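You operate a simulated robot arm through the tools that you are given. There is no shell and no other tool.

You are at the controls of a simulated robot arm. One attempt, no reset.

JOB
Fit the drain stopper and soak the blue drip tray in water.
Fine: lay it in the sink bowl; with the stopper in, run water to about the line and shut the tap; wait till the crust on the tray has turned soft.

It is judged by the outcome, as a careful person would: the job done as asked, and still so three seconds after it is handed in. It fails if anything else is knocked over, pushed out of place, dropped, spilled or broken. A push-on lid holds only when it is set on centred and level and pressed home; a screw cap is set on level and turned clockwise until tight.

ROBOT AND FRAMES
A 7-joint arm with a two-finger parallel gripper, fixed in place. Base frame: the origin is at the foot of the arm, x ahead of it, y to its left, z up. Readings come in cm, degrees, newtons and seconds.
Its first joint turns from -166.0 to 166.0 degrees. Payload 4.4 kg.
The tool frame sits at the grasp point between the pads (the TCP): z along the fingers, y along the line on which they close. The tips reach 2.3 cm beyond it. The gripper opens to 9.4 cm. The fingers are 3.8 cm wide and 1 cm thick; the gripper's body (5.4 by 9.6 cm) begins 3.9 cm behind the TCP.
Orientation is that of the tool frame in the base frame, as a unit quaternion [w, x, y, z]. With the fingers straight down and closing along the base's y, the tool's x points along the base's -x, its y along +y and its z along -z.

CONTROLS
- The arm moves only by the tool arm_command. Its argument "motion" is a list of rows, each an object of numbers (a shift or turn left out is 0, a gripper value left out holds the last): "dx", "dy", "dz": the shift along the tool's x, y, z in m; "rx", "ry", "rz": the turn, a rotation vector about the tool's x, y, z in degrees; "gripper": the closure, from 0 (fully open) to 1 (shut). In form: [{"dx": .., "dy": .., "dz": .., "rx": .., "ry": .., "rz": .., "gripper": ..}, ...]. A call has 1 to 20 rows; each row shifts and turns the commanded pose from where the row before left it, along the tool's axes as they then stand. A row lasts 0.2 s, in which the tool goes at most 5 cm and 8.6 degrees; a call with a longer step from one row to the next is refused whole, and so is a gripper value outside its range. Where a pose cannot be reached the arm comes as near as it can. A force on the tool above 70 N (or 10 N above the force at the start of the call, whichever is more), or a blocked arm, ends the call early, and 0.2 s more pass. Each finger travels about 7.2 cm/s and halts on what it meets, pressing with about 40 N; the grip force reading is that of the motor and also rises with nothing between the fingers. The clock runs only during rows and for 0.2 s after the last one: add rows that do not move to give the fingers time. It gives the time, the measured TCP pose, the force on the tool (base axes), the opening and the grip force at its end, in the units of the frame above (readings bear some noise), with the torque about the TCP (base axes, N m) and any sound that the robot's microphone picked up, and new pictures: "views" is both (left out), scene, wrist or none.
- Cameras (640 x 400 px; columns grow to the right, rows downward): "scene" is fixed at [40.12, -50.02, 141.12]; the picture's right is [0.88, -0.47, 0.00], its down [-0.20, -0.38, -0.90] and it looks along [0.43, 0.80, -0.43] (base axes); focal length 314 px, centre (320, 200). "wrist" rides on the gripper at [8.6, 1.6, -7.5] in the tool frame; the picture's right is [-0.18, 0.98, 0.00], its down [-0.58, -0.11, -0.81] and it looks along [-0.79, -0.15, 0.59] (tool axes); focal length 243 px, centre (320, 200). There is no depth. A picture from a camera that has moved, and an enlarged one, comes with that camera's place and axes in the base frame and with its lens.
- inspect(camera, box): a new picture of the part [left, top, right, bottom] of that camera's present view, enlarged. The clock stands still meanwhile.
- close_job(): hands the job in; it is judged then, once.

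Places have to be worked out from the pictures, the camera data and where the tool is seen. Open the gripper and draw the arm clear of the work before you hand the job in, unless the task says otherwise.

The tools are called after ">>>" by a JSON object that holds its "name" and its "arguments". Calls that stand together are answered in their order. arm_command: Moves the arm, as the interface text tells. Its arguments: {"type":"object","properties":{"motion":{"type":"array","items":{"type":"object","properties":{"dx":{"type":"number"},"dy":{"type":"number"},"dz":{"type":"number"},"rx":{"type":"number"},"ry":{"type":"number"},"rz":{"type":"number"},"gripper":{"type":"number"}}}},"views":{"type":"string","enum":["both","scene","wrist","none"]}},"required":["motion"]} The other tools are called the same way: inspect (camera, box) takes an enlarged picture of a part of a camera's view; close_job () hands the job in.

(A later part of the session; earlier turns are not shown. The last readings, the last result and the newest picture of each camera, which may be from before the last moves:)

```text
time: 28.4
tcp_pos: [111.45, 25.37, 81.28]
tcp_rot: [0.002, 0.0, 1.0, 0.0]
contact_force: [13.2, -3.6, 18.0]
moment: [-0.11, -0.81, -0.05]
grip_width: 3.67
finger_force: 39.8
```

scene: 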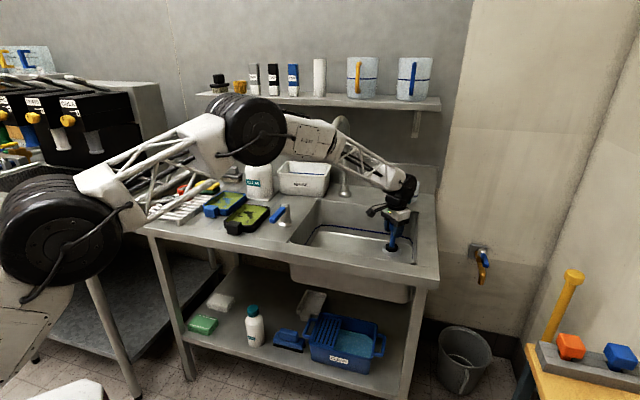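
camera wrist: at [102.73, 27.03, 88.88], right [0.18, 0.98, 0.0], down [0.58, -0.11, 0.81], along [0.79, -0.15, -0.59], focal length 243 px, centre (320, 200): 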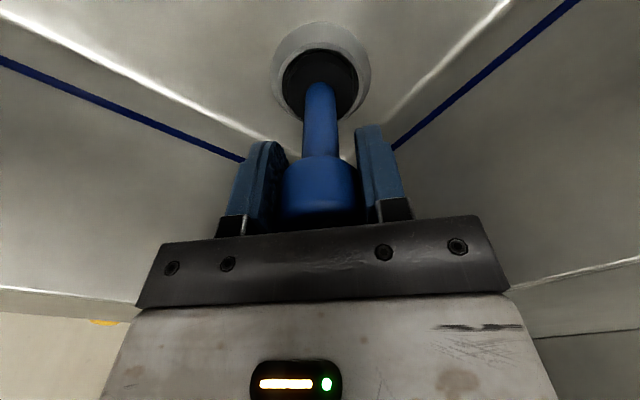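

>>> {"name": "arm_command", "arguments": {"motion": [{"dx": -0.0015, "dy": -0.0005}, {"dx": -0.0015, "dy": -0.0005}, {}], "views": "none"}}

>>> {"name": "inspect", "arguments": {"camera": "wrist", "box": [240, 0, 400, 140]}}

>>> {"name": "inspect", "arguments": {"camera": "scene", "box": [370, 220, 418, 265]}}

```text
time: 29.2
tcp_pos: [111.54, 25.37, 81.01]
tcp_rot: [-0.002, 0.0, 1.0, 0.0]
contact_force: [-8.1, 2.4, -5.3]
moment: [0.29, 0.7, 0.02]
grip_width: 3.65
finger_force: 39.8
```

```text
2.86 times, centred on (320, 70) of wrist
camera zoom: at [102.92, 26.95, 88.48], right [0.18, 0.98, 0.0], down [0.58, -0.11, 0.8], along [0.79, -0.15, -0.59], focal length 693 px, centre (320, 571)
```

zoom: 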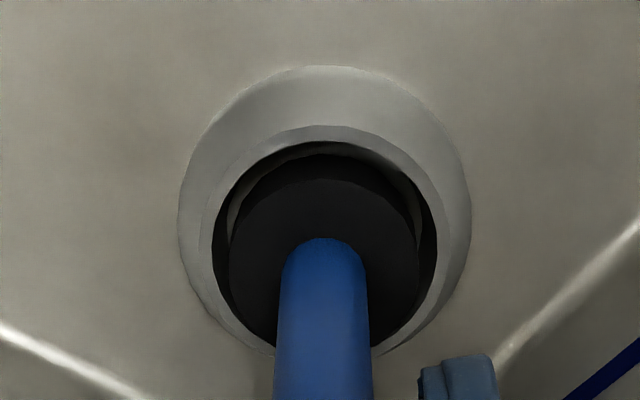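

```text
8.89 times, centred on (394, 242) of scene
camera zoom: at [40.12, -50.02, 141.12], right [0.88, -0.47, 0.0], down [-0.2, -0.38, -0.9], along [0.43, 0.8, -0.43], focal length 2790 px, centre (-338, -178)
```

zoom: 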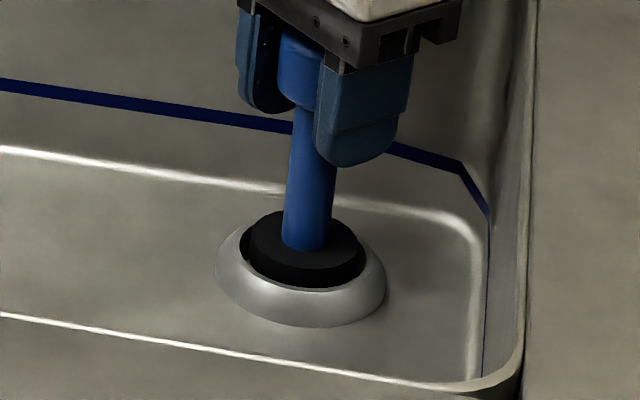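

The puck dropped further in and now bears lightly on the far side. I back off 0.15 cm in x and keep easing down.

>>> {"name": "arm_command", "arguments": {"motion": [{"dx": 0.0015, "dy": 0.0003}, {}, {"dz": 0.002}, {"dz": 0.002}, {}], "views": "none"}}

>>> {"name": "inspect", "arguments": {"camera": "scene", "box": [370, 220, 418, 265]}}

>>> {"name": "inspect", "arguments": {"camera": "wrist", "box": [240, 0, 400, 140]}}

```text
time: 30.4
tcp_pos: [111.5, 25.3, 80.73]
tcp_rot: [-0.001, 0.0, 1.0, 0.0]
contact_force: [-8.8, -0.3, 1.0]
moment: [0.07, 0.71, 0.01]
grip_width: 3.67
finger_force: 39.9
```

```text
8.89 times, centred on (394, 242) of scene
camera zoom: at [40.12, -50.02, 141.12], right [0.88, -0.47, 0.0], down [-0.2, -0.38, -0.9], along [0.43, 0.8, -0.43], focal length 2790 px, centre (-338, -178)
```

zoom: 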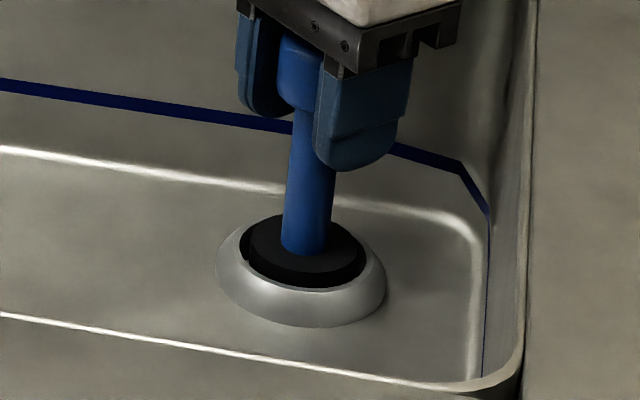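

```text
2.86 times, centred on (320, 70) of wrist
camera zoom: at [102.9, 26.97, 88.24], right [0.18, 0.98, 0.0], down [0.58, -0.11, 0.81], along [0.79, -0.15, -0.59], focal length 693 px, centre (320, 571)
```

zoom: 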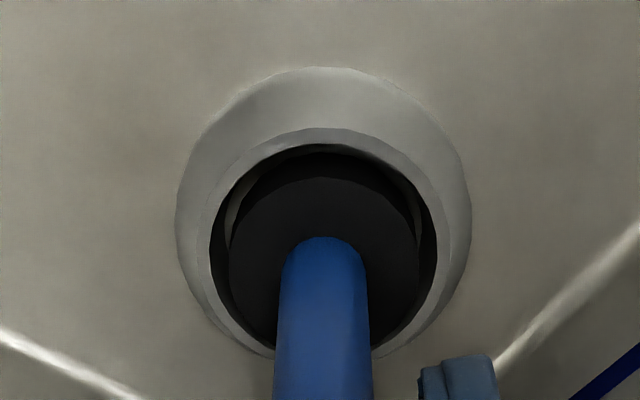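

>>> {"name": "arm_command", "arguments": {"motion": [{"dx": 0.0015}, {}, {"dz": 0.002}, {"dz": 0.002}, {}], "views": "none"}}

>>> {"name": "inspect", "arguments": {"camera": "scene", "box": [370, 220, 418, 265]}}

```text
time: 31.6
tcp_pos: [111.42, 25.47, 80.54]
tcp_rot: [0.001, 0.0, 1.0, 0.0]
contact_force: [4.0, -1.0, 13.6]
moment: [-0.27, -0.13, 0.05]
grip_width: 3.64
finger_force: 39.8
```

```text
8.89 times, centred on (394, 242) of scene
camera zoom: at [40.12, -50.02, 141.12], right [0.88, -0.47, 0.0], down [-0.2, -0.38, -0.9], along [0.43, 0.8, -0.43], focal length 2790 px, centre (-338, -178)
```

zoom: 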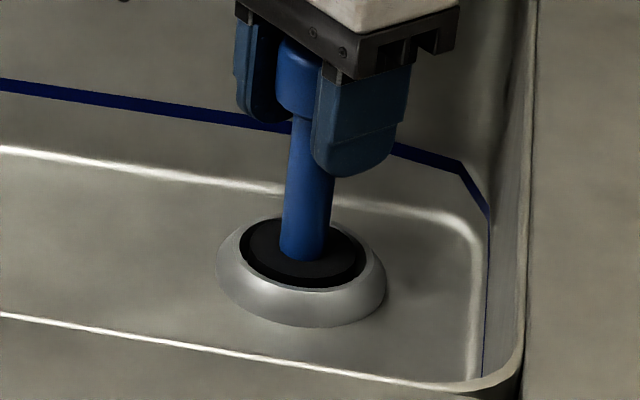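

The puck now sits centred and flush in the ring. I press down a bit further to make sure it's home.

>>> {"name": "arm_command", "arguments": {"motion": [{"dz": 0.002}, {"dz": 0.002}, {"dz": 0.002}, {}], "views": "none"}}

>>> {"name": "inspect", "arguments": {"camera": "scene", "box": [370, 220, 418, 265]}}

```text
time: 32.6
tcp_pos: [111.36, 25.41, 79.78]
tcp_rot: [0.001, -0.001, 1.0, 0.0]
contact_force: [8.3, 2.0, 36.8]
moment: [0.02, -0.14, 0.04]
grip_width: 3.71
finger_force: 40.2
```

```text
8.89 times, centred on (394, 242) of scene
camera zoom: at [40.12, -50.02, 141.12], right [0.88, -0.47, 0.0], down [-0.2, -0.38, -0.9], along [0.43, 0.8, -0.43], focal length 2790 px, centre (-338, -178)
```

zoom: 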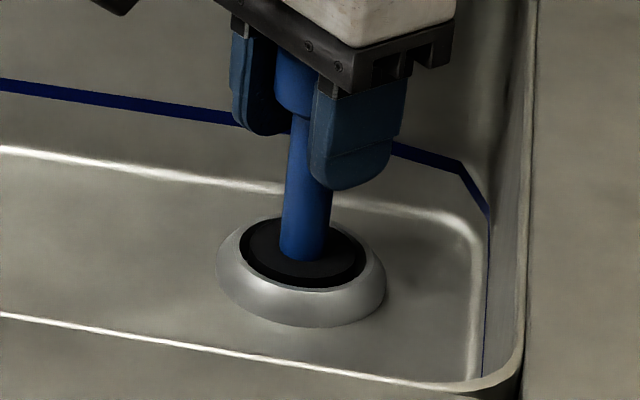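

With 37 N down the puck no longer moves (the fingers only slid on the knob), so it is home. I relieve the load, open and rise straight up.

>>> {"name": "arm_command", "arguments": {"motion": [{"dz": -0.002}, {"dz": -0.002}, {"gripper": 0.9}, {"gripper": 0.6}, {"gripper": 0.3}, {"gripper": 0.0}, {}, {}, {"dz": -0.02}, {"dz": -0.04}, {"dz": -0.04}, {"dz": -0.04}, {"dz": -0.04}, {"dz": -0.04}, {}]}}

>>> {"name": "inspect", "arguments": {"camera": "scene", "box": [360, 205, 424, 265]}}

>>> {"name": "inspect", "arguments": {"camera": "wrist", "box": [220, 0, 420, 140]}}

```text
time: 35.8
tcp_pos: [111.59, 25.39, 102.03]
tcp_rot: [0.001, 0.0, 1.0, 0.0]
contact_force: [0.3, -0.1, -0.1]
moment: [-0.03, 0.0, 0.01]
grip_width: 9.41
finger_force: 0.0
camera wrist: at [102.98, 26.89, 109.55], right [0.18, 0.98, 0.0], down [0.58, -0.11, 0.81], along [0.79, -0.15, -0.59], focal length 243 px, centre (320, 200)
```

scene: 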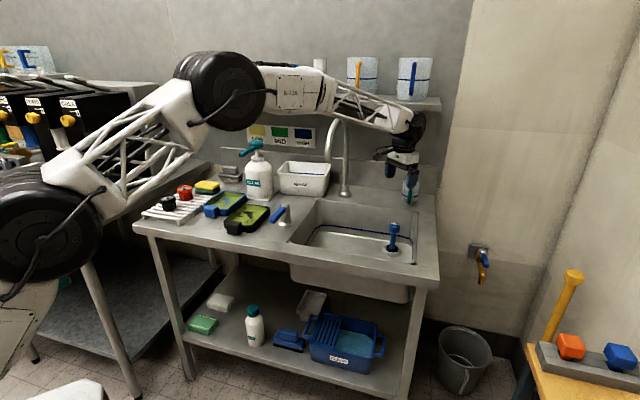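
wrist: 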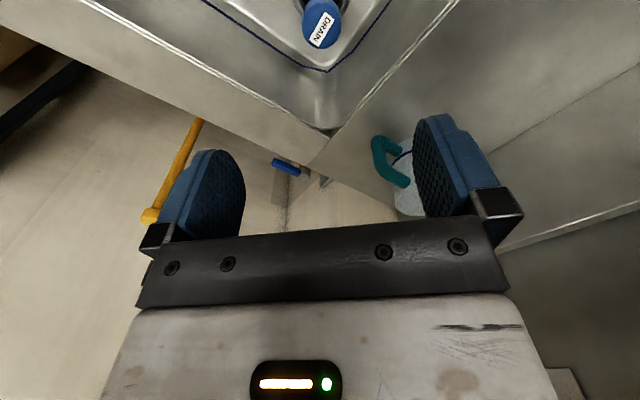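

```text
6.67 times, centred on (392, 235) of scene
camera zoom: at [40.12, -50.02, 141.12], right [0.88, -0.47, 0.0], down [-0.2, -0.38, -0.9], along [0.43, 0.8, -0.43], focal length 2093 px, centre (-160, -33)
```

zoom: 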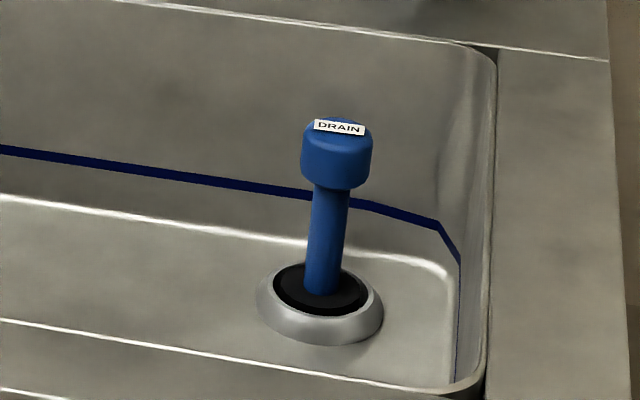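

```text
2.86 times, centred on (320, 70) of wrist
camera zoom: at [102.98, 26.89, 109.55], right [0.18, 0.98, 0.0], down [0.58, -0.11, 0.81], along [0.79, -0.15, -0.59], focal length 693 px, centre (320, 571)
```

zoom: 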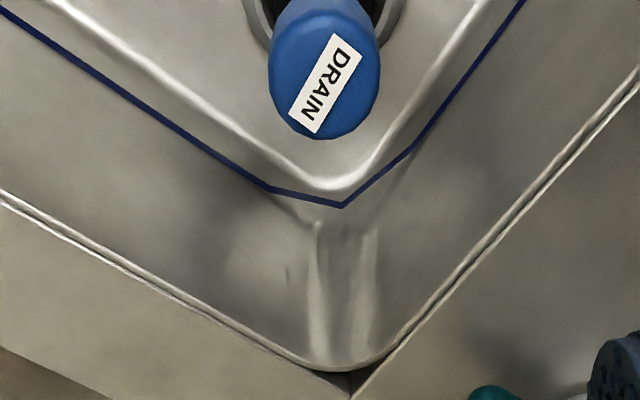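

The stopper is seated, upright and level. I return above the counter and yaw the tool 46° so the fingers will close across the blue tray's handle block.

>>> {"name": "arm_command", "arguments": {"motion": [{"dz": -0.04}, {"dz": -0.04}, {"dz": -0.04}, {"dx": 0.045}, {"dx": 0.045}, {"dx": 0.045}, {"dx": 0.045}, {"dx": 0.045}, {"dx": 0.045}, {"dx": 0.045}, {"dx": 0.045}, {"dx": 0.0345, "dy": 0.0283}, {"dx": 0.0345, "dy": 0.0283}, {"dx": 0.0345, "dy": 0.0283}, {"dx": 0.0345, "dy": 0.0283}, {"dx": 0.0345, "dy": 0.0283}, {"dx": 0.0345, "dy": 0.0283}, {"dx": 0.0345, "dy": 0.0283}, {"dx": 0.0345, "dy": 0.0283}], "views": "none"}}

>>> {"name": "arm_command", "arguments": {"motion": [{"rz": -7.7}, {"rz": -7.7}, {"rz": -7.7}, {"rz": -7.7}, {"rz": -7.7}, {"rz": -7.5}, {}, {}]}}

>>> {"name": "inspect", "arguments": {"camera": "wrist", "box": [180, 0, 460, 180]}}

```text
time: 37.7
tcp_pos: [88.62, 24.78, 114.34]
tcp_rot: [0.008, 0.007, 1.0, 0.001]
contact_force: [46.8, -7.7, -11.1]
moment: [-0.8, -1.17, -2.51]
grip_width: 9.07
finger_force: 0.1
stopped in row 9: the force on the tool passed its limit at 213 N (the readings are from after the stop); the commanded pose is now the measured one
```

```text
time: 38.0
tcp_pos: [88.92, 24.77, 114.38]
tcp_rot: [0.011, -0.008, 1.0, 0.001]
contact_force: [25.9, -3.5, -5.1]
moment: [-0.33, -0.66, -1.39]
grip_width: 9.25
finger_force: 0.0
stopped in row 1: the force on the tool passed its limit at 88 N (the readings are from after the stop); the commanded pose is now the measured one
camera wrist: at [80.05, 26.09, 121.66], right [0.17, 0.99, 0.01], down [0.57, -0.1, 0.82], along [0.81, -0.13, -0.57], focal length 243 px, centre (320, 200)
```

scene: 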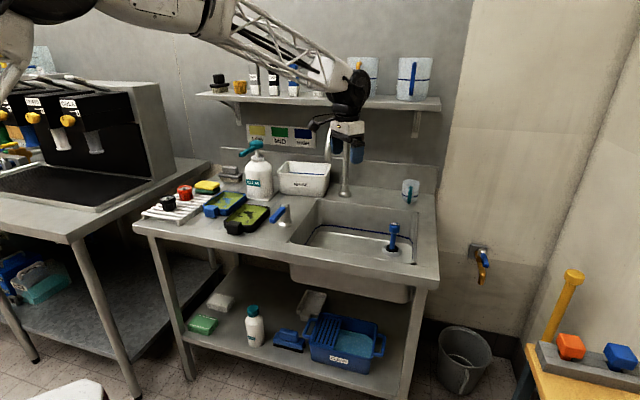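
wrist: 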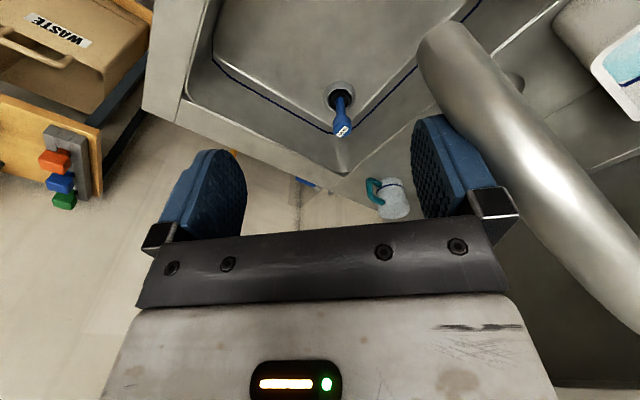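

```text
2.22 times, centred on (320, 90) of wrist
camera zoom: at [80.05, 26.09, 121.66], right [0.17, 0.99, 0.01], down [0.57, -0.1, 0.82], along [0.81, -0.13, -0.57], focal length 539 px, centre (320, 444)
```

zoom: 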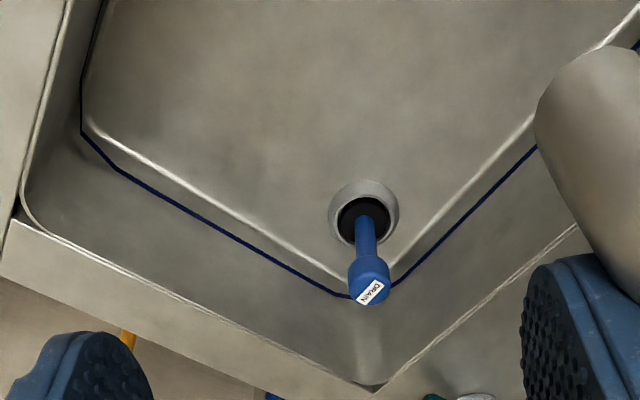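

The +y finger touched the tap spout (its tip is nearer than I judged, about (86,31,109.5)). I back off in +x, then move away in −y and check the tap.

>>> {"name": "arm_command", "arguments": {"motion": [{"dx": -0.01}, {"dx": -0.02}, {"dy": -0.03}, {"dy": -0.04}, {}, {}]}}

>>> {"name": "inspect", "arguments": {"camera": "scene", "box": [290, 100, 380, 210]}}

```text
time: 39.4
tcp_pos: [92.0, 17.72, 114.18]
tcp_rot: [0.011, -0.009, 1.0, 0.0]
contact_force: [0.0, -0.5, -0.7]
moment: [-0.02, -0.03, 0.02]
grip_width: 9.39
finger_force: 0.0
camera wrist: at [83.2, 19.17, 121.62], right [0.17, 0.99, 0.01], down [0.57, -0.1, 0.82], along [0.81, -0.13, -0.57], focal length 243 px, centre (320, 200)
```

scene: 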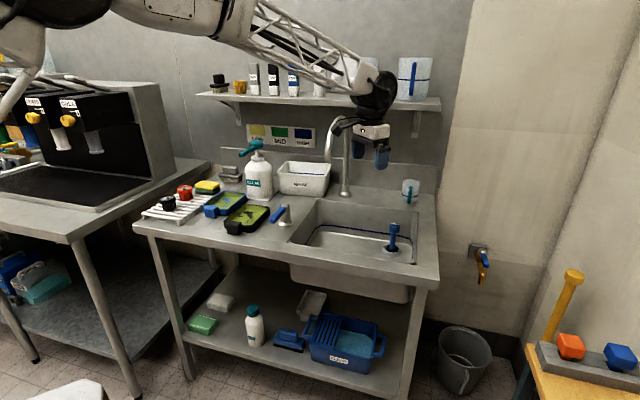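
wrist: 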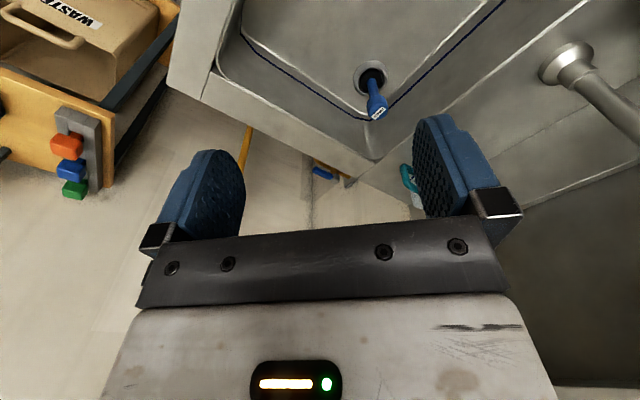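

```text
3.64 times, centred on (335, 155) of scene
camera zoom: at [40.12, -50.02, 141.12], right [0.88, -0.47, 0.0], down [-0.2, -0.38, -0.9], along [0.43, 0.8, -0.43], focal length 1142 px, centre (266, 364)
```

zoom: 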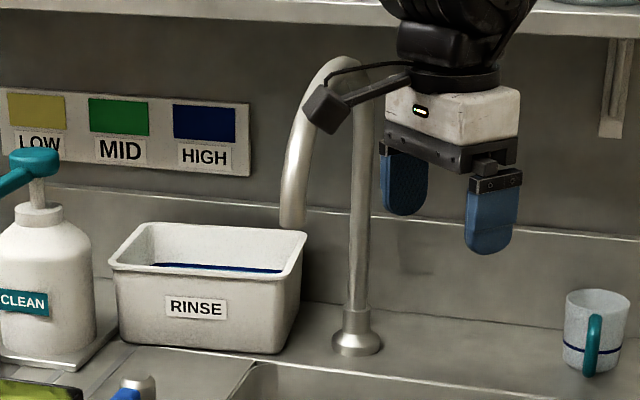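

The tap is unchanged. I correct the slight tilt, move away at low y (well clear of the spout) to over the counter front, and yaw the tool for the tray.

>>> {"name": "arm_command", "arguments": {"motion": [{"ry": 1.26}, {"dx": 0.045}, {"dx": 0.045}, {"dx": 0.045}, {"dx": 0.045}, {"dx": 0.045}, {"dx": 0.045}, {"dx": 0.0213, "dy": 0.0385}, {"dx": 0.0213, "dy": 0.0385}, {"dx": 0.0213, "dy": 0.0385}, {"dx": 0.0213, "dy": 0.0385}, {"dx": 0.0213, "dy": 0.0385}, {"dx": 0.0213, "dy": 0.0385}, {"dx": 0.0213, "dy": 0.0385}, {"dx": 0.0213, "dy": 0.0385}, {}], "views": "none"}}

>>> {"name": "arm_command", "arguments": {"motion": [{"rz": -7.5}, {"rz": -7.5}, {"rz": -7.5}, {"rz": -7.5}, {"rz": -7.5}, {"rz": -7.5}, {}, {}]}}

>>> {"name": "inspect", "arguments": {"camera": "wrist", "box": [180, 0, 460, 180]}}

```text
time: 42.8
tcp_pos: [47.21, 48.08, 114.53]
tcp_rot: [0.001, -0.009, 1.0, 0.0]
contact_force: [-0.2, 0.3, 0.0]
moment: [0.01, 0.0, 0.01]
grip_width: 9.4
finger_force: 0.0
```

```text
time: 44.6
tcp_pos: [47.26, 47.9, 114.54]
tcp_rot: [0.001, -0.39, 0.921, 0.001]
contact_force: [0.3, 1.1, 0.1]
moment: [0.01, -0.01, 0.02]
grip_width: 9.41
finger_force: 0.1
camera wrist: at [40.19, 42.69, 122.04], right [-0.58, 0.82, 0.0], down [0.48, 0.34, 0.81], along [0.66, 0.47, -0.59], focal length 243 px, centre (320, 200)
```

scene: 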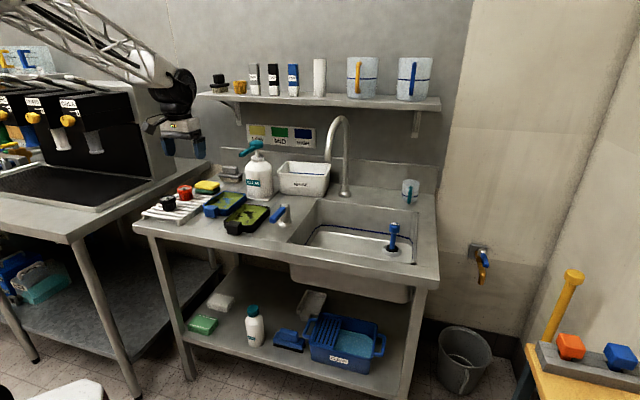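
wrist: 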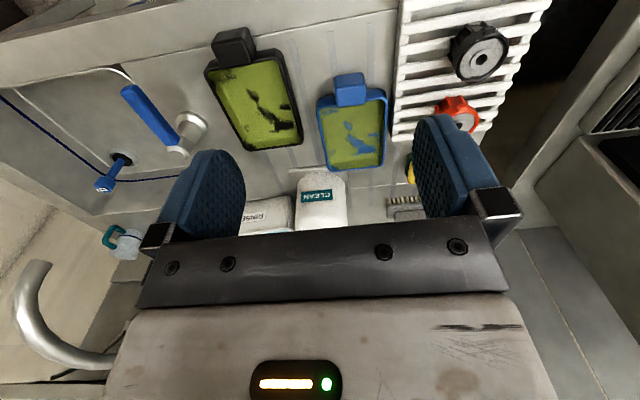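

```text
2.22 times, centred on (320, 90) of wrist
camera zoom: at [40.19, 42.69, 122.04], right [-0.58, 0.82, 0.0], down [0.48, 0.34, 0.81], along [0.66, 0.47, -0.59], focal length 539 px, centre (320, 444)
```

zoom: 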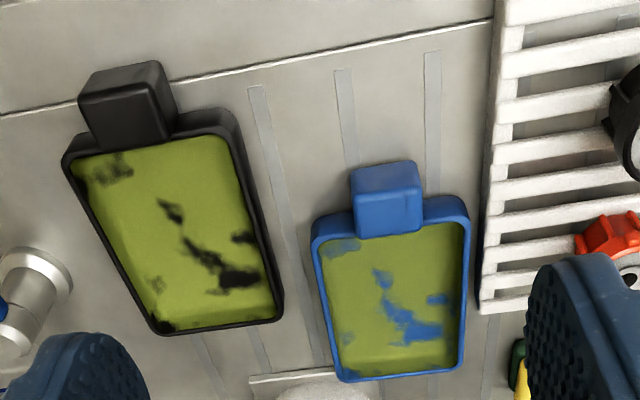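

The blue tray is aligned with the tool to about 2°. I move closer and lower to measure its handle block precisely.

>>> {"name": "arm_command", "arguments": {"motion": [{"dx": -0.033, "dy": 0.013}, {"dx": -0.0335, "dy": 0.013}, {"dz": 0.035}, {"dz": 0.035}, {"dz": 0.035}, {}, {}]}}

>>> {"name": "inspect", "arguments": {"camera": "wrist", "box": [240, 40, 400, 180]}}

>>> {"name": "inspect", "arguments": {"camera": "scene", "box": [190, 175, 260, 225]}}

```text
time: 46.2
tcp_pos: [49.95, 54.44, 104.07]
tcp_rot: [0.0, -0.39, 0.921, 0.001]
contact_force: [-0.5, -0.3, 0.1]
moment: [-0.02, 0.02, 0.0]
grip_width: 9.4
finger_force: 0.2
camera wrist: at [42.98, 49.21, 111.45], right [-0.58, 0.82, 0.0], down [0.48, 0.34, 0.81], along [0.66, 0.47, -0.59], focal length 243 px, centre (320, 200)
```

scene: 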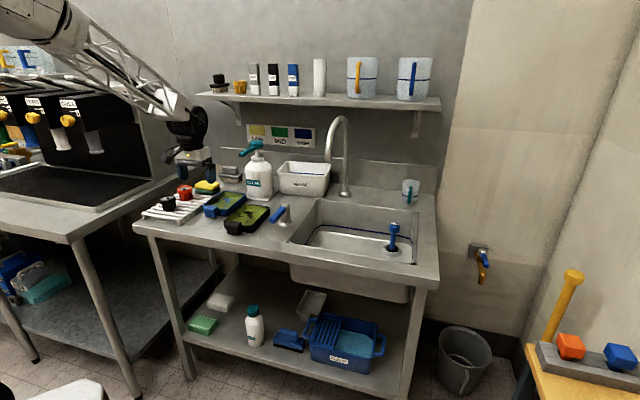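
wrist: 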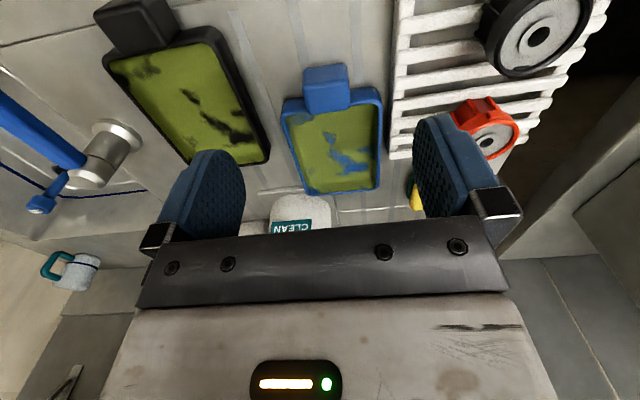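

```text
2.86 times, centred on (320, 110) of wrist
camera zoom: at [42.98, 49.21, 111.45], right [-0.58, 0.82, 0.0], down [0.48, 0.34, 0.81], along [0.66, 0.47, -0.59], focal length 693 px, centre (320, 457)
```

zoom: 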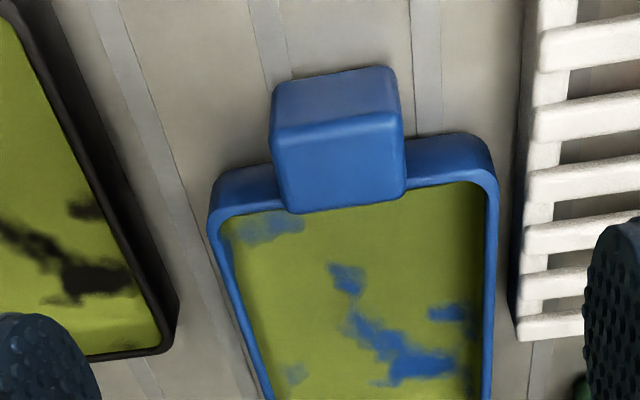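

```text
8.00 times, centred on (225, 200) of scene
camera zoom: at [40.12, -50.02, 141.12], right [0.88, -0.47, 0.0], down [-0.2, -0.38, -0.9], along [0.43, 0.8, -0.43], focal length 2511 px, centre (1080, 200)
```

zoom: 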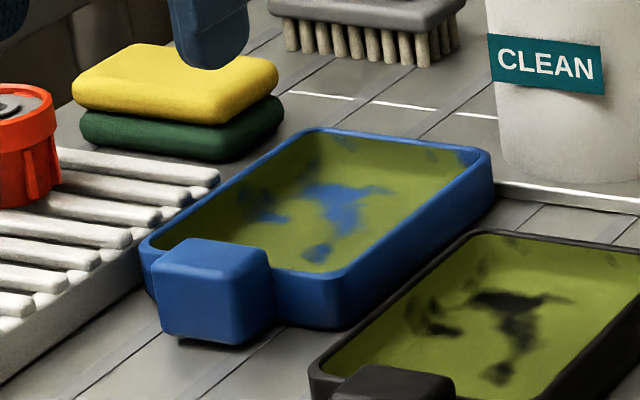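

The block is about 4 cm wide, 3 cm long and 3.1 cm tall, centred at (53.45, 57.5), with tray axis at about 44°. I align yaw, pre-close to 6.4 cm so as to clear the rack and rim, and go down partway.

>>> {"name": "arm_command", "arguments": {"motion": [{"rz": 2.0, "gripper": 0.32}, {"dx": -0.0375, "dy": -0.0024}, {}, {"dz": 0.03}, {"dz": 0.03}, {"dz": 0.03}, {"dz": 0.025}, {}, {}]}}

>>> {"name": "inspect", "arguments": {"camera": "wrist", "box": [220, 60, 420, 240]}}

>>> {"name": "inspect", "arguments": {"camera": "scene", "box": [170, 165, 260, 230]}}

```text
time: 48.2
tcp_pos: [53.14, 57.07, 92.76]
tcp_rot: [0.001, -0.375, 0.927, 0.001]
contact_force: [-0.5, 0.6, -0.9]
moment: [0.01, -0.01, -0.03]
grip_width: 6.4
finger_force: 0.1
camera wrist: at [45.85, 52.08, 100.21], right [-0.55, 0.84, 0.0], down [0.49, 0.32, 0.81], along [0.67, 0.44, -0.59], focal length 243 px, centre (320, 200)
```

scene: 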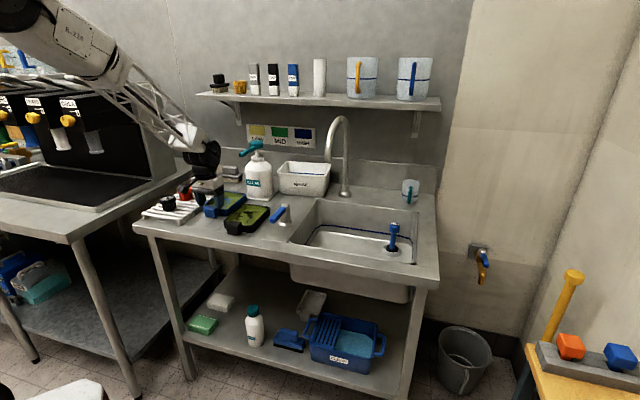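
wrist: 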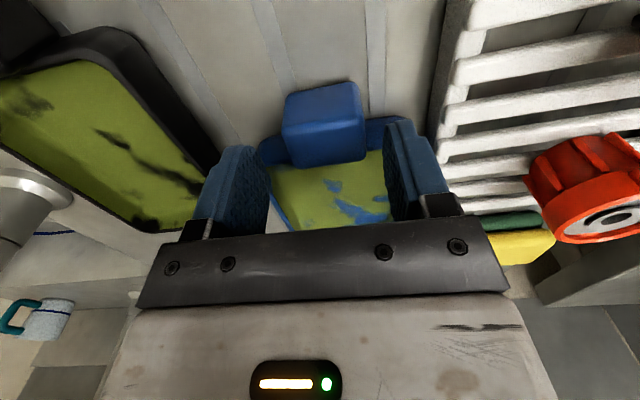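

```text
2.22 times, centred on (320, 150) of wrist
camera zoom: at [45.85, 52.08, 100.21], right [-0.55, 0.84, 0.0], down [0.49, 0.32, 0.81], along [0.67, 0.44, -0.59], focal length 539 px, centre (320, 311)
```

zoom: 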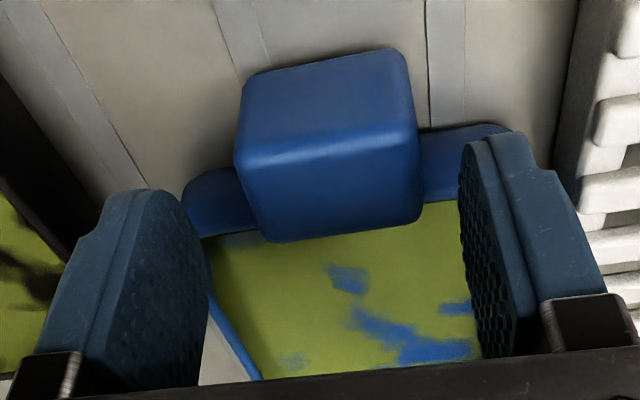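

```text
6.15 times, centred on (215, 198) of scene
camera zoom: at [40.12, -50.02, 141.12], right [0.88, -0.47, 0.0], down [-0.2, -0.38, -0.9], along [0.43, 0.8, -0.43], focal length 1932 px, centre (966, 215)
```

zoom: 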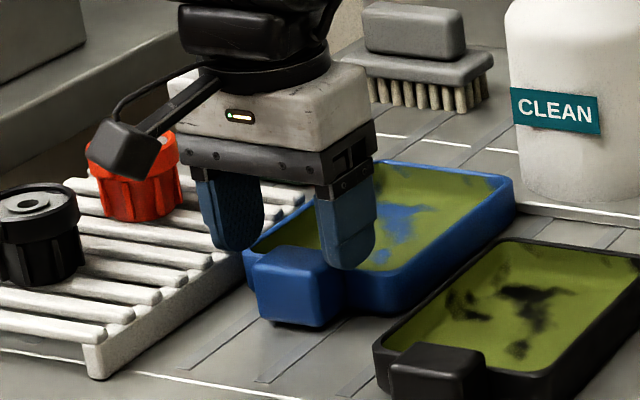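

The block is 0.9 cm ahead of the TCP as planned; a 0.2 cm lateral correction is needed. I lower to z≈89.4, checking force.

>>> {"name": "arm_command", "arguments": {"motion": [{"dy": 0.0023}, {"dz": 0.012}, {"dz": 0.012}, {"dz": 0.009}, {}, {}]}}

>>> {"name": "inspect", "arguments": {"camera": "wrist", "box": [220, 60, 420, 240]}}

>>> {"name": "inspect", "arguments": {"camera": "scene", "box": [170, 165, 260, 230]}}

```text
time: 49.0
tcp_pos: [53.17, 57.24, 91.3]
tcp_rot: [0.006, -0.375, 0.927, 0.003]
contact_force: [0.6, 0.1, 10.4]
moment: [-0.08, -0.39, -0.02]
grip_width: 6.39
finger_force: 0.1
stopped in row 4: the force on the tool passed its limit at 89 N (the readings are from after the stop); the commanded pose is now the measured one
camera wrist: at [45.71, 52.32, 98.64], right [-0.55, 0.84, 0.01], down [0.49, 0.32, 0.81], along [0.68, 0.45, -0.58], focal length 243 px, centre (320, 200)
```

scene: 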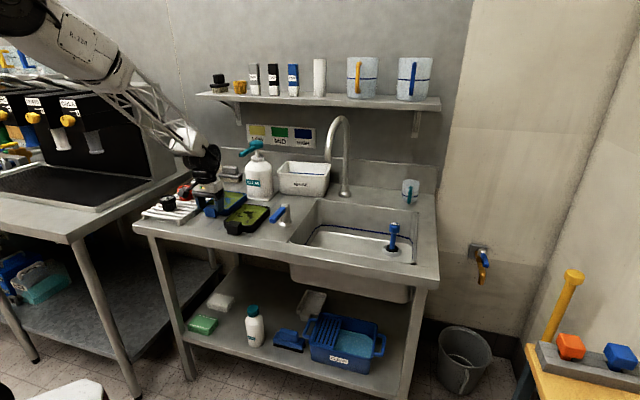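
wrist: 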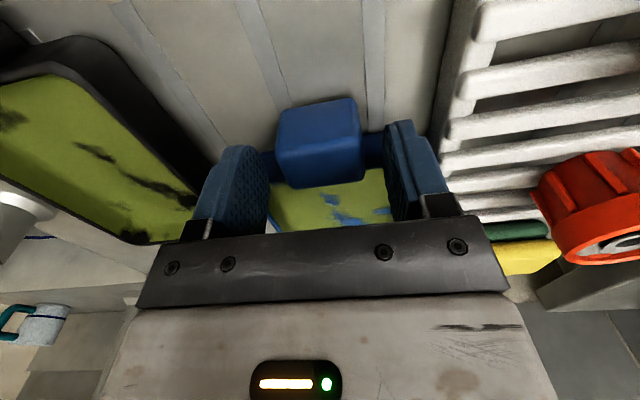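

```text
2.22 times, centred on (320, 150) of wrist
camera zoom: at [45.71, 52.32, 98.64], right [-0.55, 0.84, 0.01], down [0.49, 0.32, 0.81], along [0.68, 0.45, -0.58], focal length 539 px, centre (320, 311)
```

zoom: 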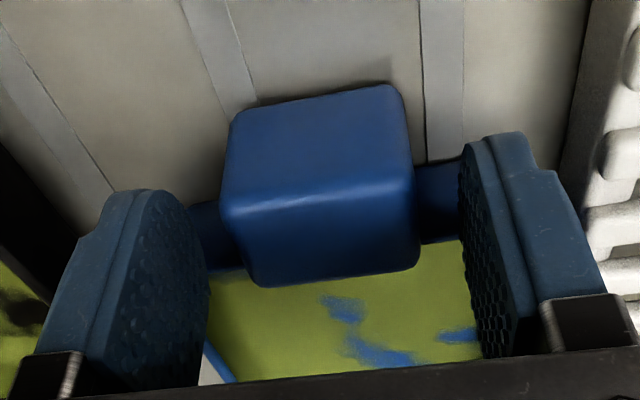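

```text
6.15 times, centred on (215, 198) of scene
camera zoom: at [40.12, -50.02, 141.12], right [0.88, -0.47, 0.0], down [-0.2, -0.38, -0.9], along [0.43, 0.8, -0.43], focal length 1932 px, centre (966, 215)
```

zoom: 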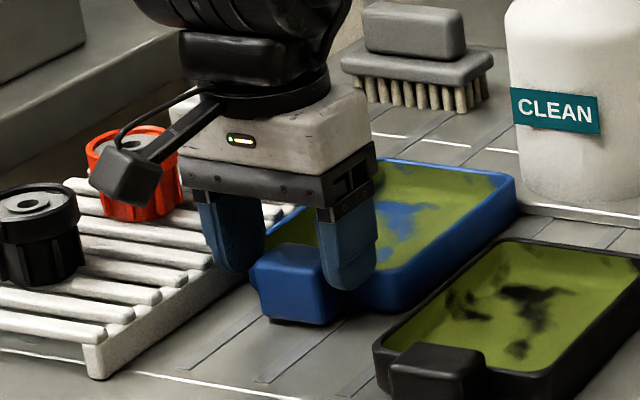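

A fingertip touched the tray's front rim (stopped at z 91.3), so the wall sits closer than I judged. I raise, level the tool, shift 0.7 cm toward the handle's front, and check again.

>>> {"name": "arm_command", "arguments": {"motion": [{"dz": -0.01}, {"ry": 0.77}, {"dx": 0.007}, {}, {"dz": 0.008}, {}]}}

>>> {"name": "inspect", "arguments": {"camera": "wrist", "box": [220, 60, 420, 240]}}

>>> {"name": "inspect", "arguments": {"camera": "scene", "box": [185, 180, 245, 225]}}

```text
time: 50.4
tcp_pos: [52.56, 56.81, 91.34]
tcp_rot: [-0.001, -0.375, 0.927, 0.0]
contact_force: [0.0, 0.4, 0.5]
moment: [0.0, -0.01, 0.02]
grip_width: 6.39
finger_force: 0.1
camera wrist: at [45.22, 51.9, 98.82], right [-0.55, 0.84, 0.0], down [0.5, 0.32, 0.81], along [0.67, 0.44, -0.59], focal length 243 px, centre (320, 200)
```

scene: 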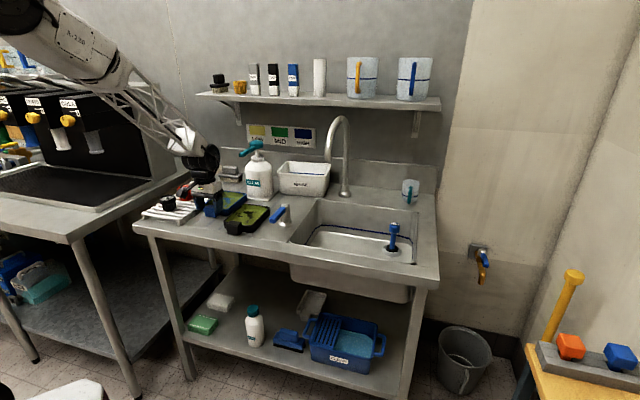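
wrist: 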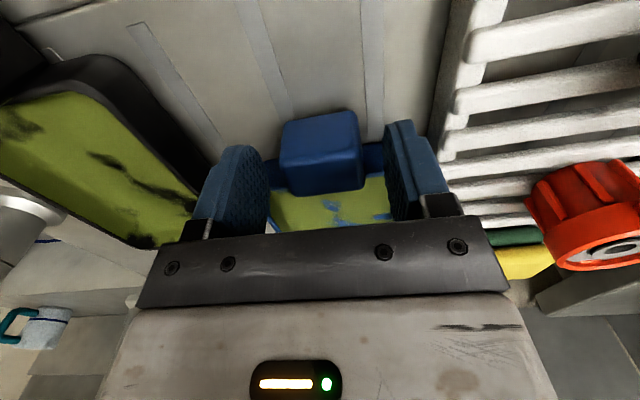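

```text
2.22 times, centred on (320, 150) of wrist
camera zoom: at [45.22, 51.9, 98.82], right [-0.55, 0.84, 0.0], down [0.5, 0.32, 0.81], along [0.67, 0.44, -0.59], focal length 539 px, centre (320, 311)
```

zoom: 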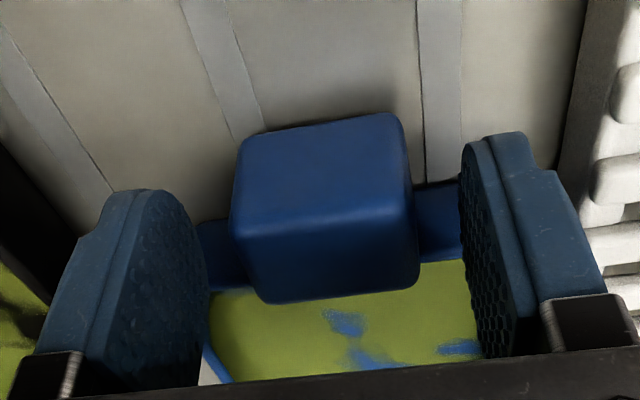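

```text
8.89 times, centred on (215, 202) of scene
camera zoom: at [40.12, -50.02, 141.12], right [0.88, -0.47, 0.0], down [-0.2, -0.38, -0.9], along [0.43, 0.8, -0.43], focal length 2790 px, centre (1253, 178)
```

zoom: 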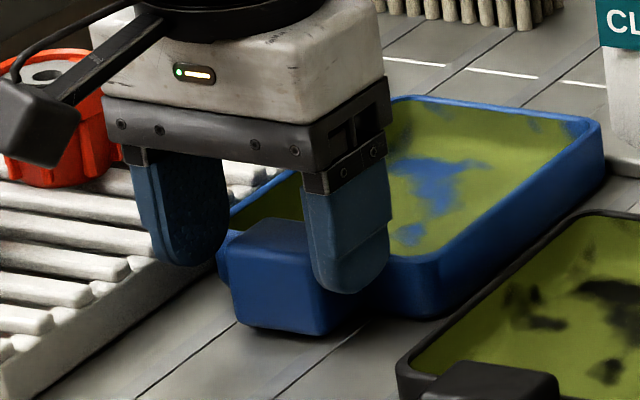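

Wall is now about 0.7 cm clear of the finger edge. I take back 0.3 cm for more grip overlap and go down slowly.

>>> {"name": "arm_command", "arguments": {"motion": [{"dx": -0.003}, {"dz": 0.007}, {"dz": 0.007}, {"dz": 0.006}, {}], "views": "none"}}

```text
time: 51.6
tcp_pos: [52.67, 57.0, 89.3]
tcp_rot: [-0.001, -0.375, 0.927, 0.001]
contact_force: [-0.1, 0.7, 0.7]
moment: [0.0, 0.05, -0.05]
grip_width: 6.38
finger_force: 0.0
```

No contact; fingertips are at z≈87.0, straddling the block. I close gradually.

>>> {"name": "arm_command", "arguments": {"motion": [{"gripper": 0.45}, {"gripper": 0.55}, {"gripper": 0.65}, {"gripper": 0.8}, {"gripper": 1.0}, {}]}}

>>> {"name": "inspect", "arguments": {"camera": "wrist", "box": [220, 60, 420, 240]}}

>>> {"name": "inspect", "arguments": {"camera": "scene", "box": [185, 180, 245, 225]}}

```text
time: 53.0
tcp_pos: [52.75, 56.94, 89.18]
tcp_rot: [-0.001, -0.375, 0.927, 0.001]
contact_force: [-1.0, -0.8, 0.1]
moment: [-0.08, -0.06, -0.06]
grip_width: 4.36
finger_force: 40.4
camera wrist: at [45.45, 52.14, 96.84], right [-0.55, 0.84, 0.0], down [0.5, 0.32, 0.81], along [0.67, 0.44, -0.59], focal length 243 px, centre (320, 200)
```

scene: 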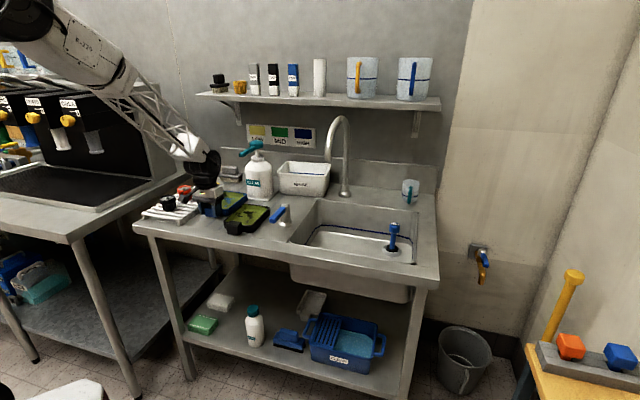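
wrist: 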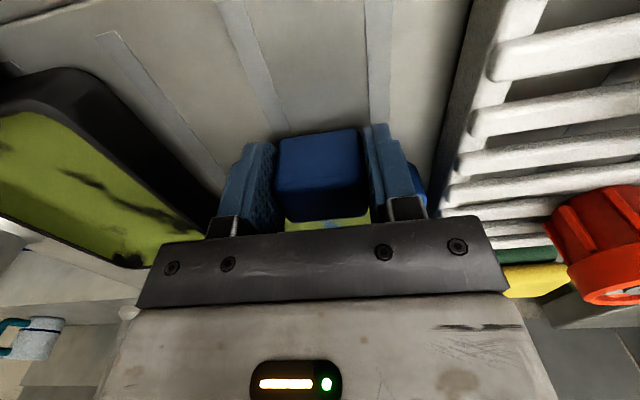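

```text
2.22 times, centred on (320, 150) of wrist
camera zoom: at [45.45, 52.14, 96.84], right [-0.55, 0.84, 0.0], down [0.5, 0.32, 0.81], along [0.67, 0.44, -0.59], focal length 539 px, centre (320, 311)
```

zoom: 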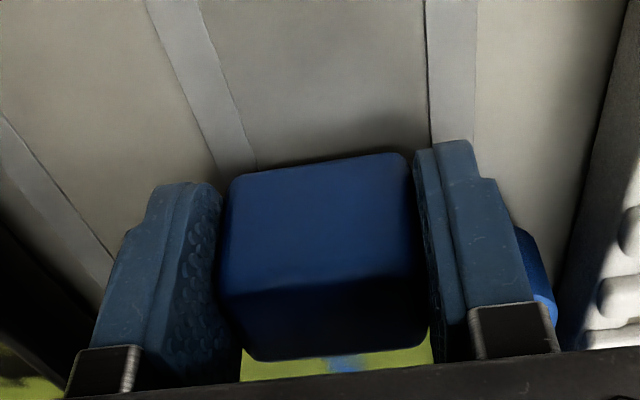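

```text
8.89 times, centred on (215, 202) of scene
camera zoom: at [40.12, -50.02, 141.12], right [0.88, -0.47, 0.0], down [-0.2, -0.38, -0.9], along [0.43, 0.8, -0.43], focal length 2790 px, centre (1253, 178)
```

zoom: 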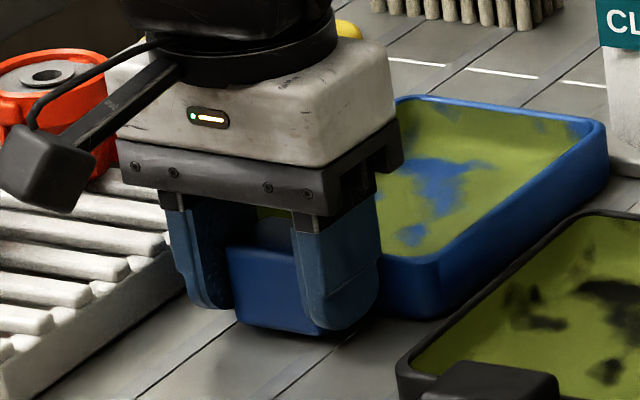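

Firm grip at 4.36 cm. I lift 1.5 cm to see whether the tray stays level.

>>> {"name": "arm_command", "arguments": {"motion": [{"dz": -0.005}, {"dz": -0.01}, {}, {}]}}

>>> {"name": "inspect", "arguments": {"camera": "scene", "box": [180, 165, 260, 225]}}

```text
time: 54.0
tcp_pos: [52.73, 56.94, 90.8]
tcp_rot: [-0.001, -0.374, 0.927, 0.001]
contact_force: [0.6, 0.1, -0.7]
moment: [-0.08, 0.1, -0.01]
grip_width: 4.35
finger_force: 40.2
camera wrist: at [45.48, 52.08, 98.35], right [-0.55, 0.84, 0.0], down [0.5, 0.32, 0.81], along [0.67, 0.44, -0.59], focal length 243 px, centre (320, 200)
```

scene: 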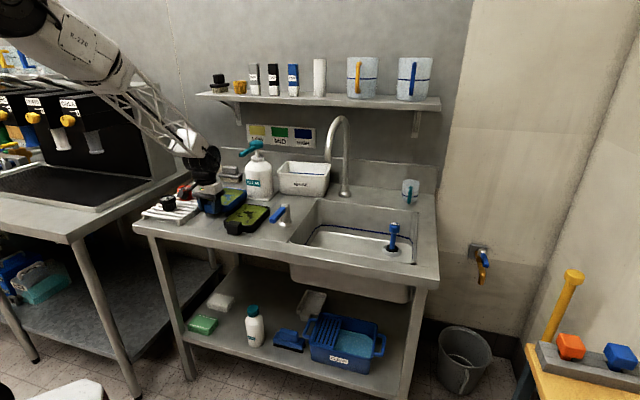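
wrist: 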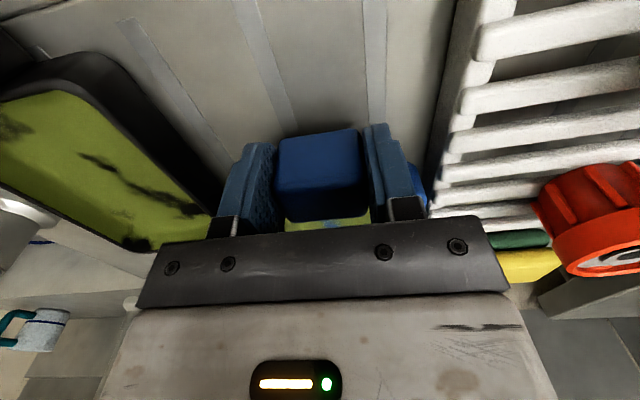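

```text
6.67 times, centred on (220, 195) of scene
camera zoom: at [40.12, -50.02, 141.12], right [0.88, -0.47, 0.0], down [-0.2, -0.38, -0.9], along [0.43, 0.8, -0.43], focal length 2093 px, centre (987, 233)
```

zoom: 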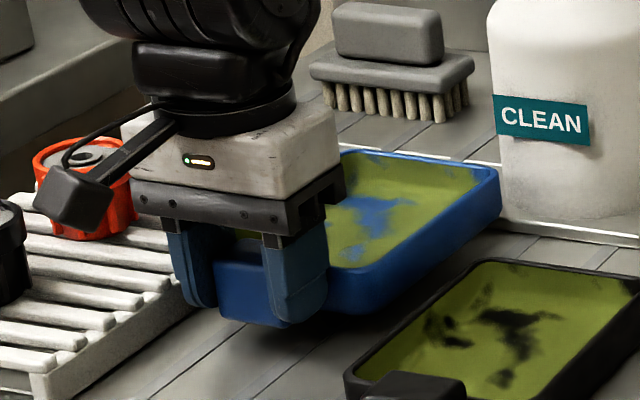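

The tray lifts level and light. I raise it and carry it around the front of the counter, staying below and well in front of the spout.

>>> {"name": "arm_command", "arguments": {"motion": [{"dz": -0.02}, {"dz": -0.03}, {"dz": -0.035}, {"dz": -0.027}, {"dx": 0.01, "dy": -0.02}, {"dx": 0.02, "dy": -0.036}, {"dx": 0.02, "dy": -0.036}, {"dx": 0.02, "dy": -0.036}, {"dx": 0.02, "dy": -0.036}, {"dx": 0.02, "dy": -0.036}, {"dx": 0.01, "dy": -0.028}, {}, {}]}}

```text
time: 56.8
tcp_pos: [60.09, 32.1, 102.11]
tcp_rot: [-0.001, -0.375, 0.927, 0.0]
contact_force: [0.2, 0.3, -1.3]
moment: [-0.11, 0.06, 0.02]
grip_width: 4.35
finger_force: 40.2
camera wrist: at [52.82, 27.34, 109.65], right [-0.55, 0.84, 0.0], down [0.5, 0.32, 0.81], along [0.67, 0.44, -0.59], focal length 243 px, centre (320, 200)
```

scene: 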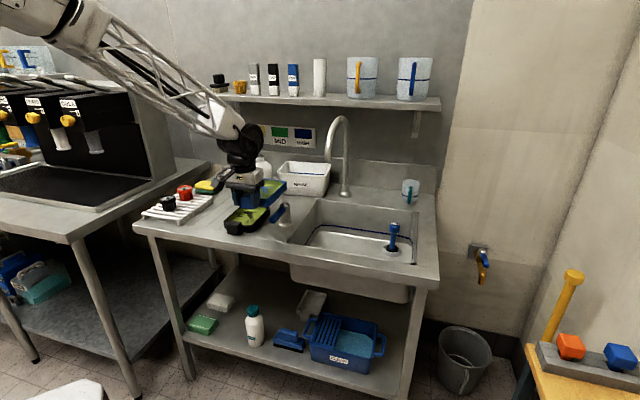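
wrist: 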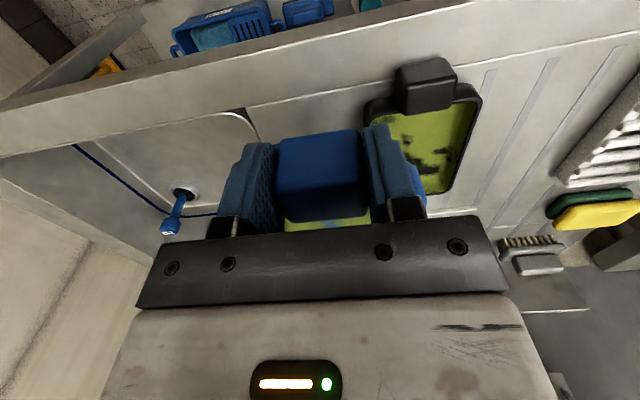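

The tray is held steady. I continue toward the front and turn the tool another 46° so the tray will point across the sink, clear of the stopper and spout.

>>> {"name": "arm_command", "arguments": {"motion": [{"dx": 0.0094, "dy": -0.037}, {"dx": 0.0094, "dy": -0.038}, {"dx": 0.0094, "dy": -0.038}, {"dx": 0.0094, "dy": -0.038}, {"dx": 0.0094, "dy": -0.038}, {"rz": -6}, {"rz": -7}, {"rz": -7}, {"rz": -7}, {"rz": -7}, {"rz": -7}, {"rz": -5}, {}, {}]}}

```text
time: 59.8
tcp_pos: [69.55, 15.42, 101.87]
tcp_rot: [0.0, 0.707, -0.707, -0.002]
contact_force: [-0.2, -0.4, -1.6]
moment: [-0.07, -0.01, 0.02]
grip_width: 4.36
finger_force: 39.7
camera wrist: at [68.1, 6.71, 109.43], right [-0.98, 0.18, 0.0], down [0.11, 0.58, 0.81], along [0.15, 0.79, -0.59], focal length 243 px, centre (320, 200)
```

scene: 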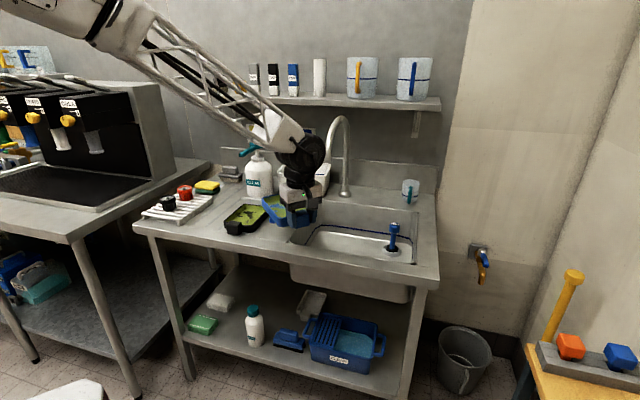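
wrist: 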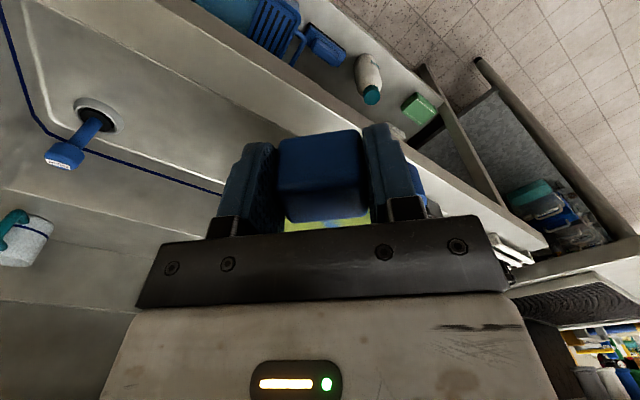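

Now I carry it along the sink's front, then in to hover over the sink at (96.9, 20).

>>> {"name": "arm_command", "arguments": {"motion": [{"dy": -0.03, "dx": 0.018}, {"dy": -0.04, "dx": 0.022}, {"dy": -0.04, "dx": 0.022}, {"dy": -0.04, "dx": 0}, {"dy": -0.04}, {"dy": -0.04}, {"dy": -0.044}, {"dx": -0.03}, {"dx": -0.03}, {}, {}]}}

>>> {"name": "inspect", "arguments": {"camera": "scene", "box": [270, 100, 440, 280]}}

```text
time: 62.2
tcp_pos: [97.22, 15.23, 101.79]
tcp_rot: [0.0, -0.707, 0.707, 0.001]
contact_force: [0.2, 0.1, -1.1]
moment: [-0.09, 0.02, -0.02]
grip_width: 4.36
finger_force: 40.2
camera wrist: at [95.55, 6.54, 109.28], right [-0.98, 0.18, 0.0], down [0.11, 0.58, 0.81], along [0.15, 0.79, -0.59], focal length 243 px, centre (320, 200)
```

scene: 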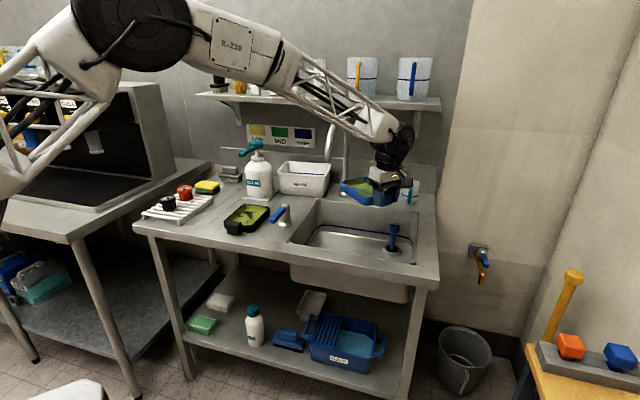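
wrist: 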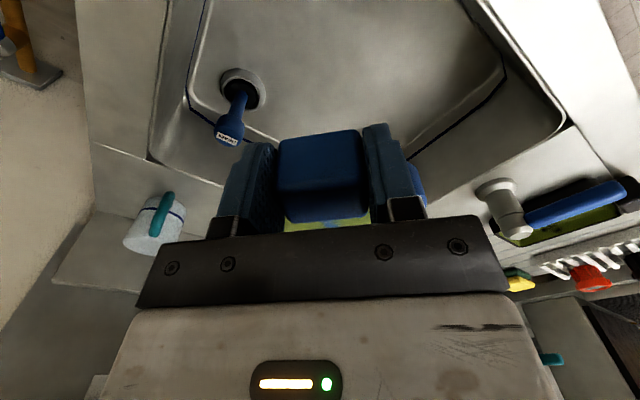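

```text
2.22 times, centred on (355, 190) of scene
camera zoom: at [40.12, -50.02, 141.12], right [0.88, -0.47, 0.0], down [-0.2, -0.38, -0.9], along [0.43, 0.8, -0.43], focal length 698 px, centre (242, 222)
```

zoom: 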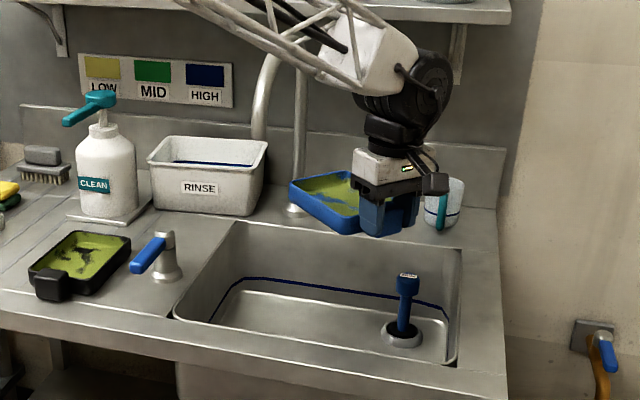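

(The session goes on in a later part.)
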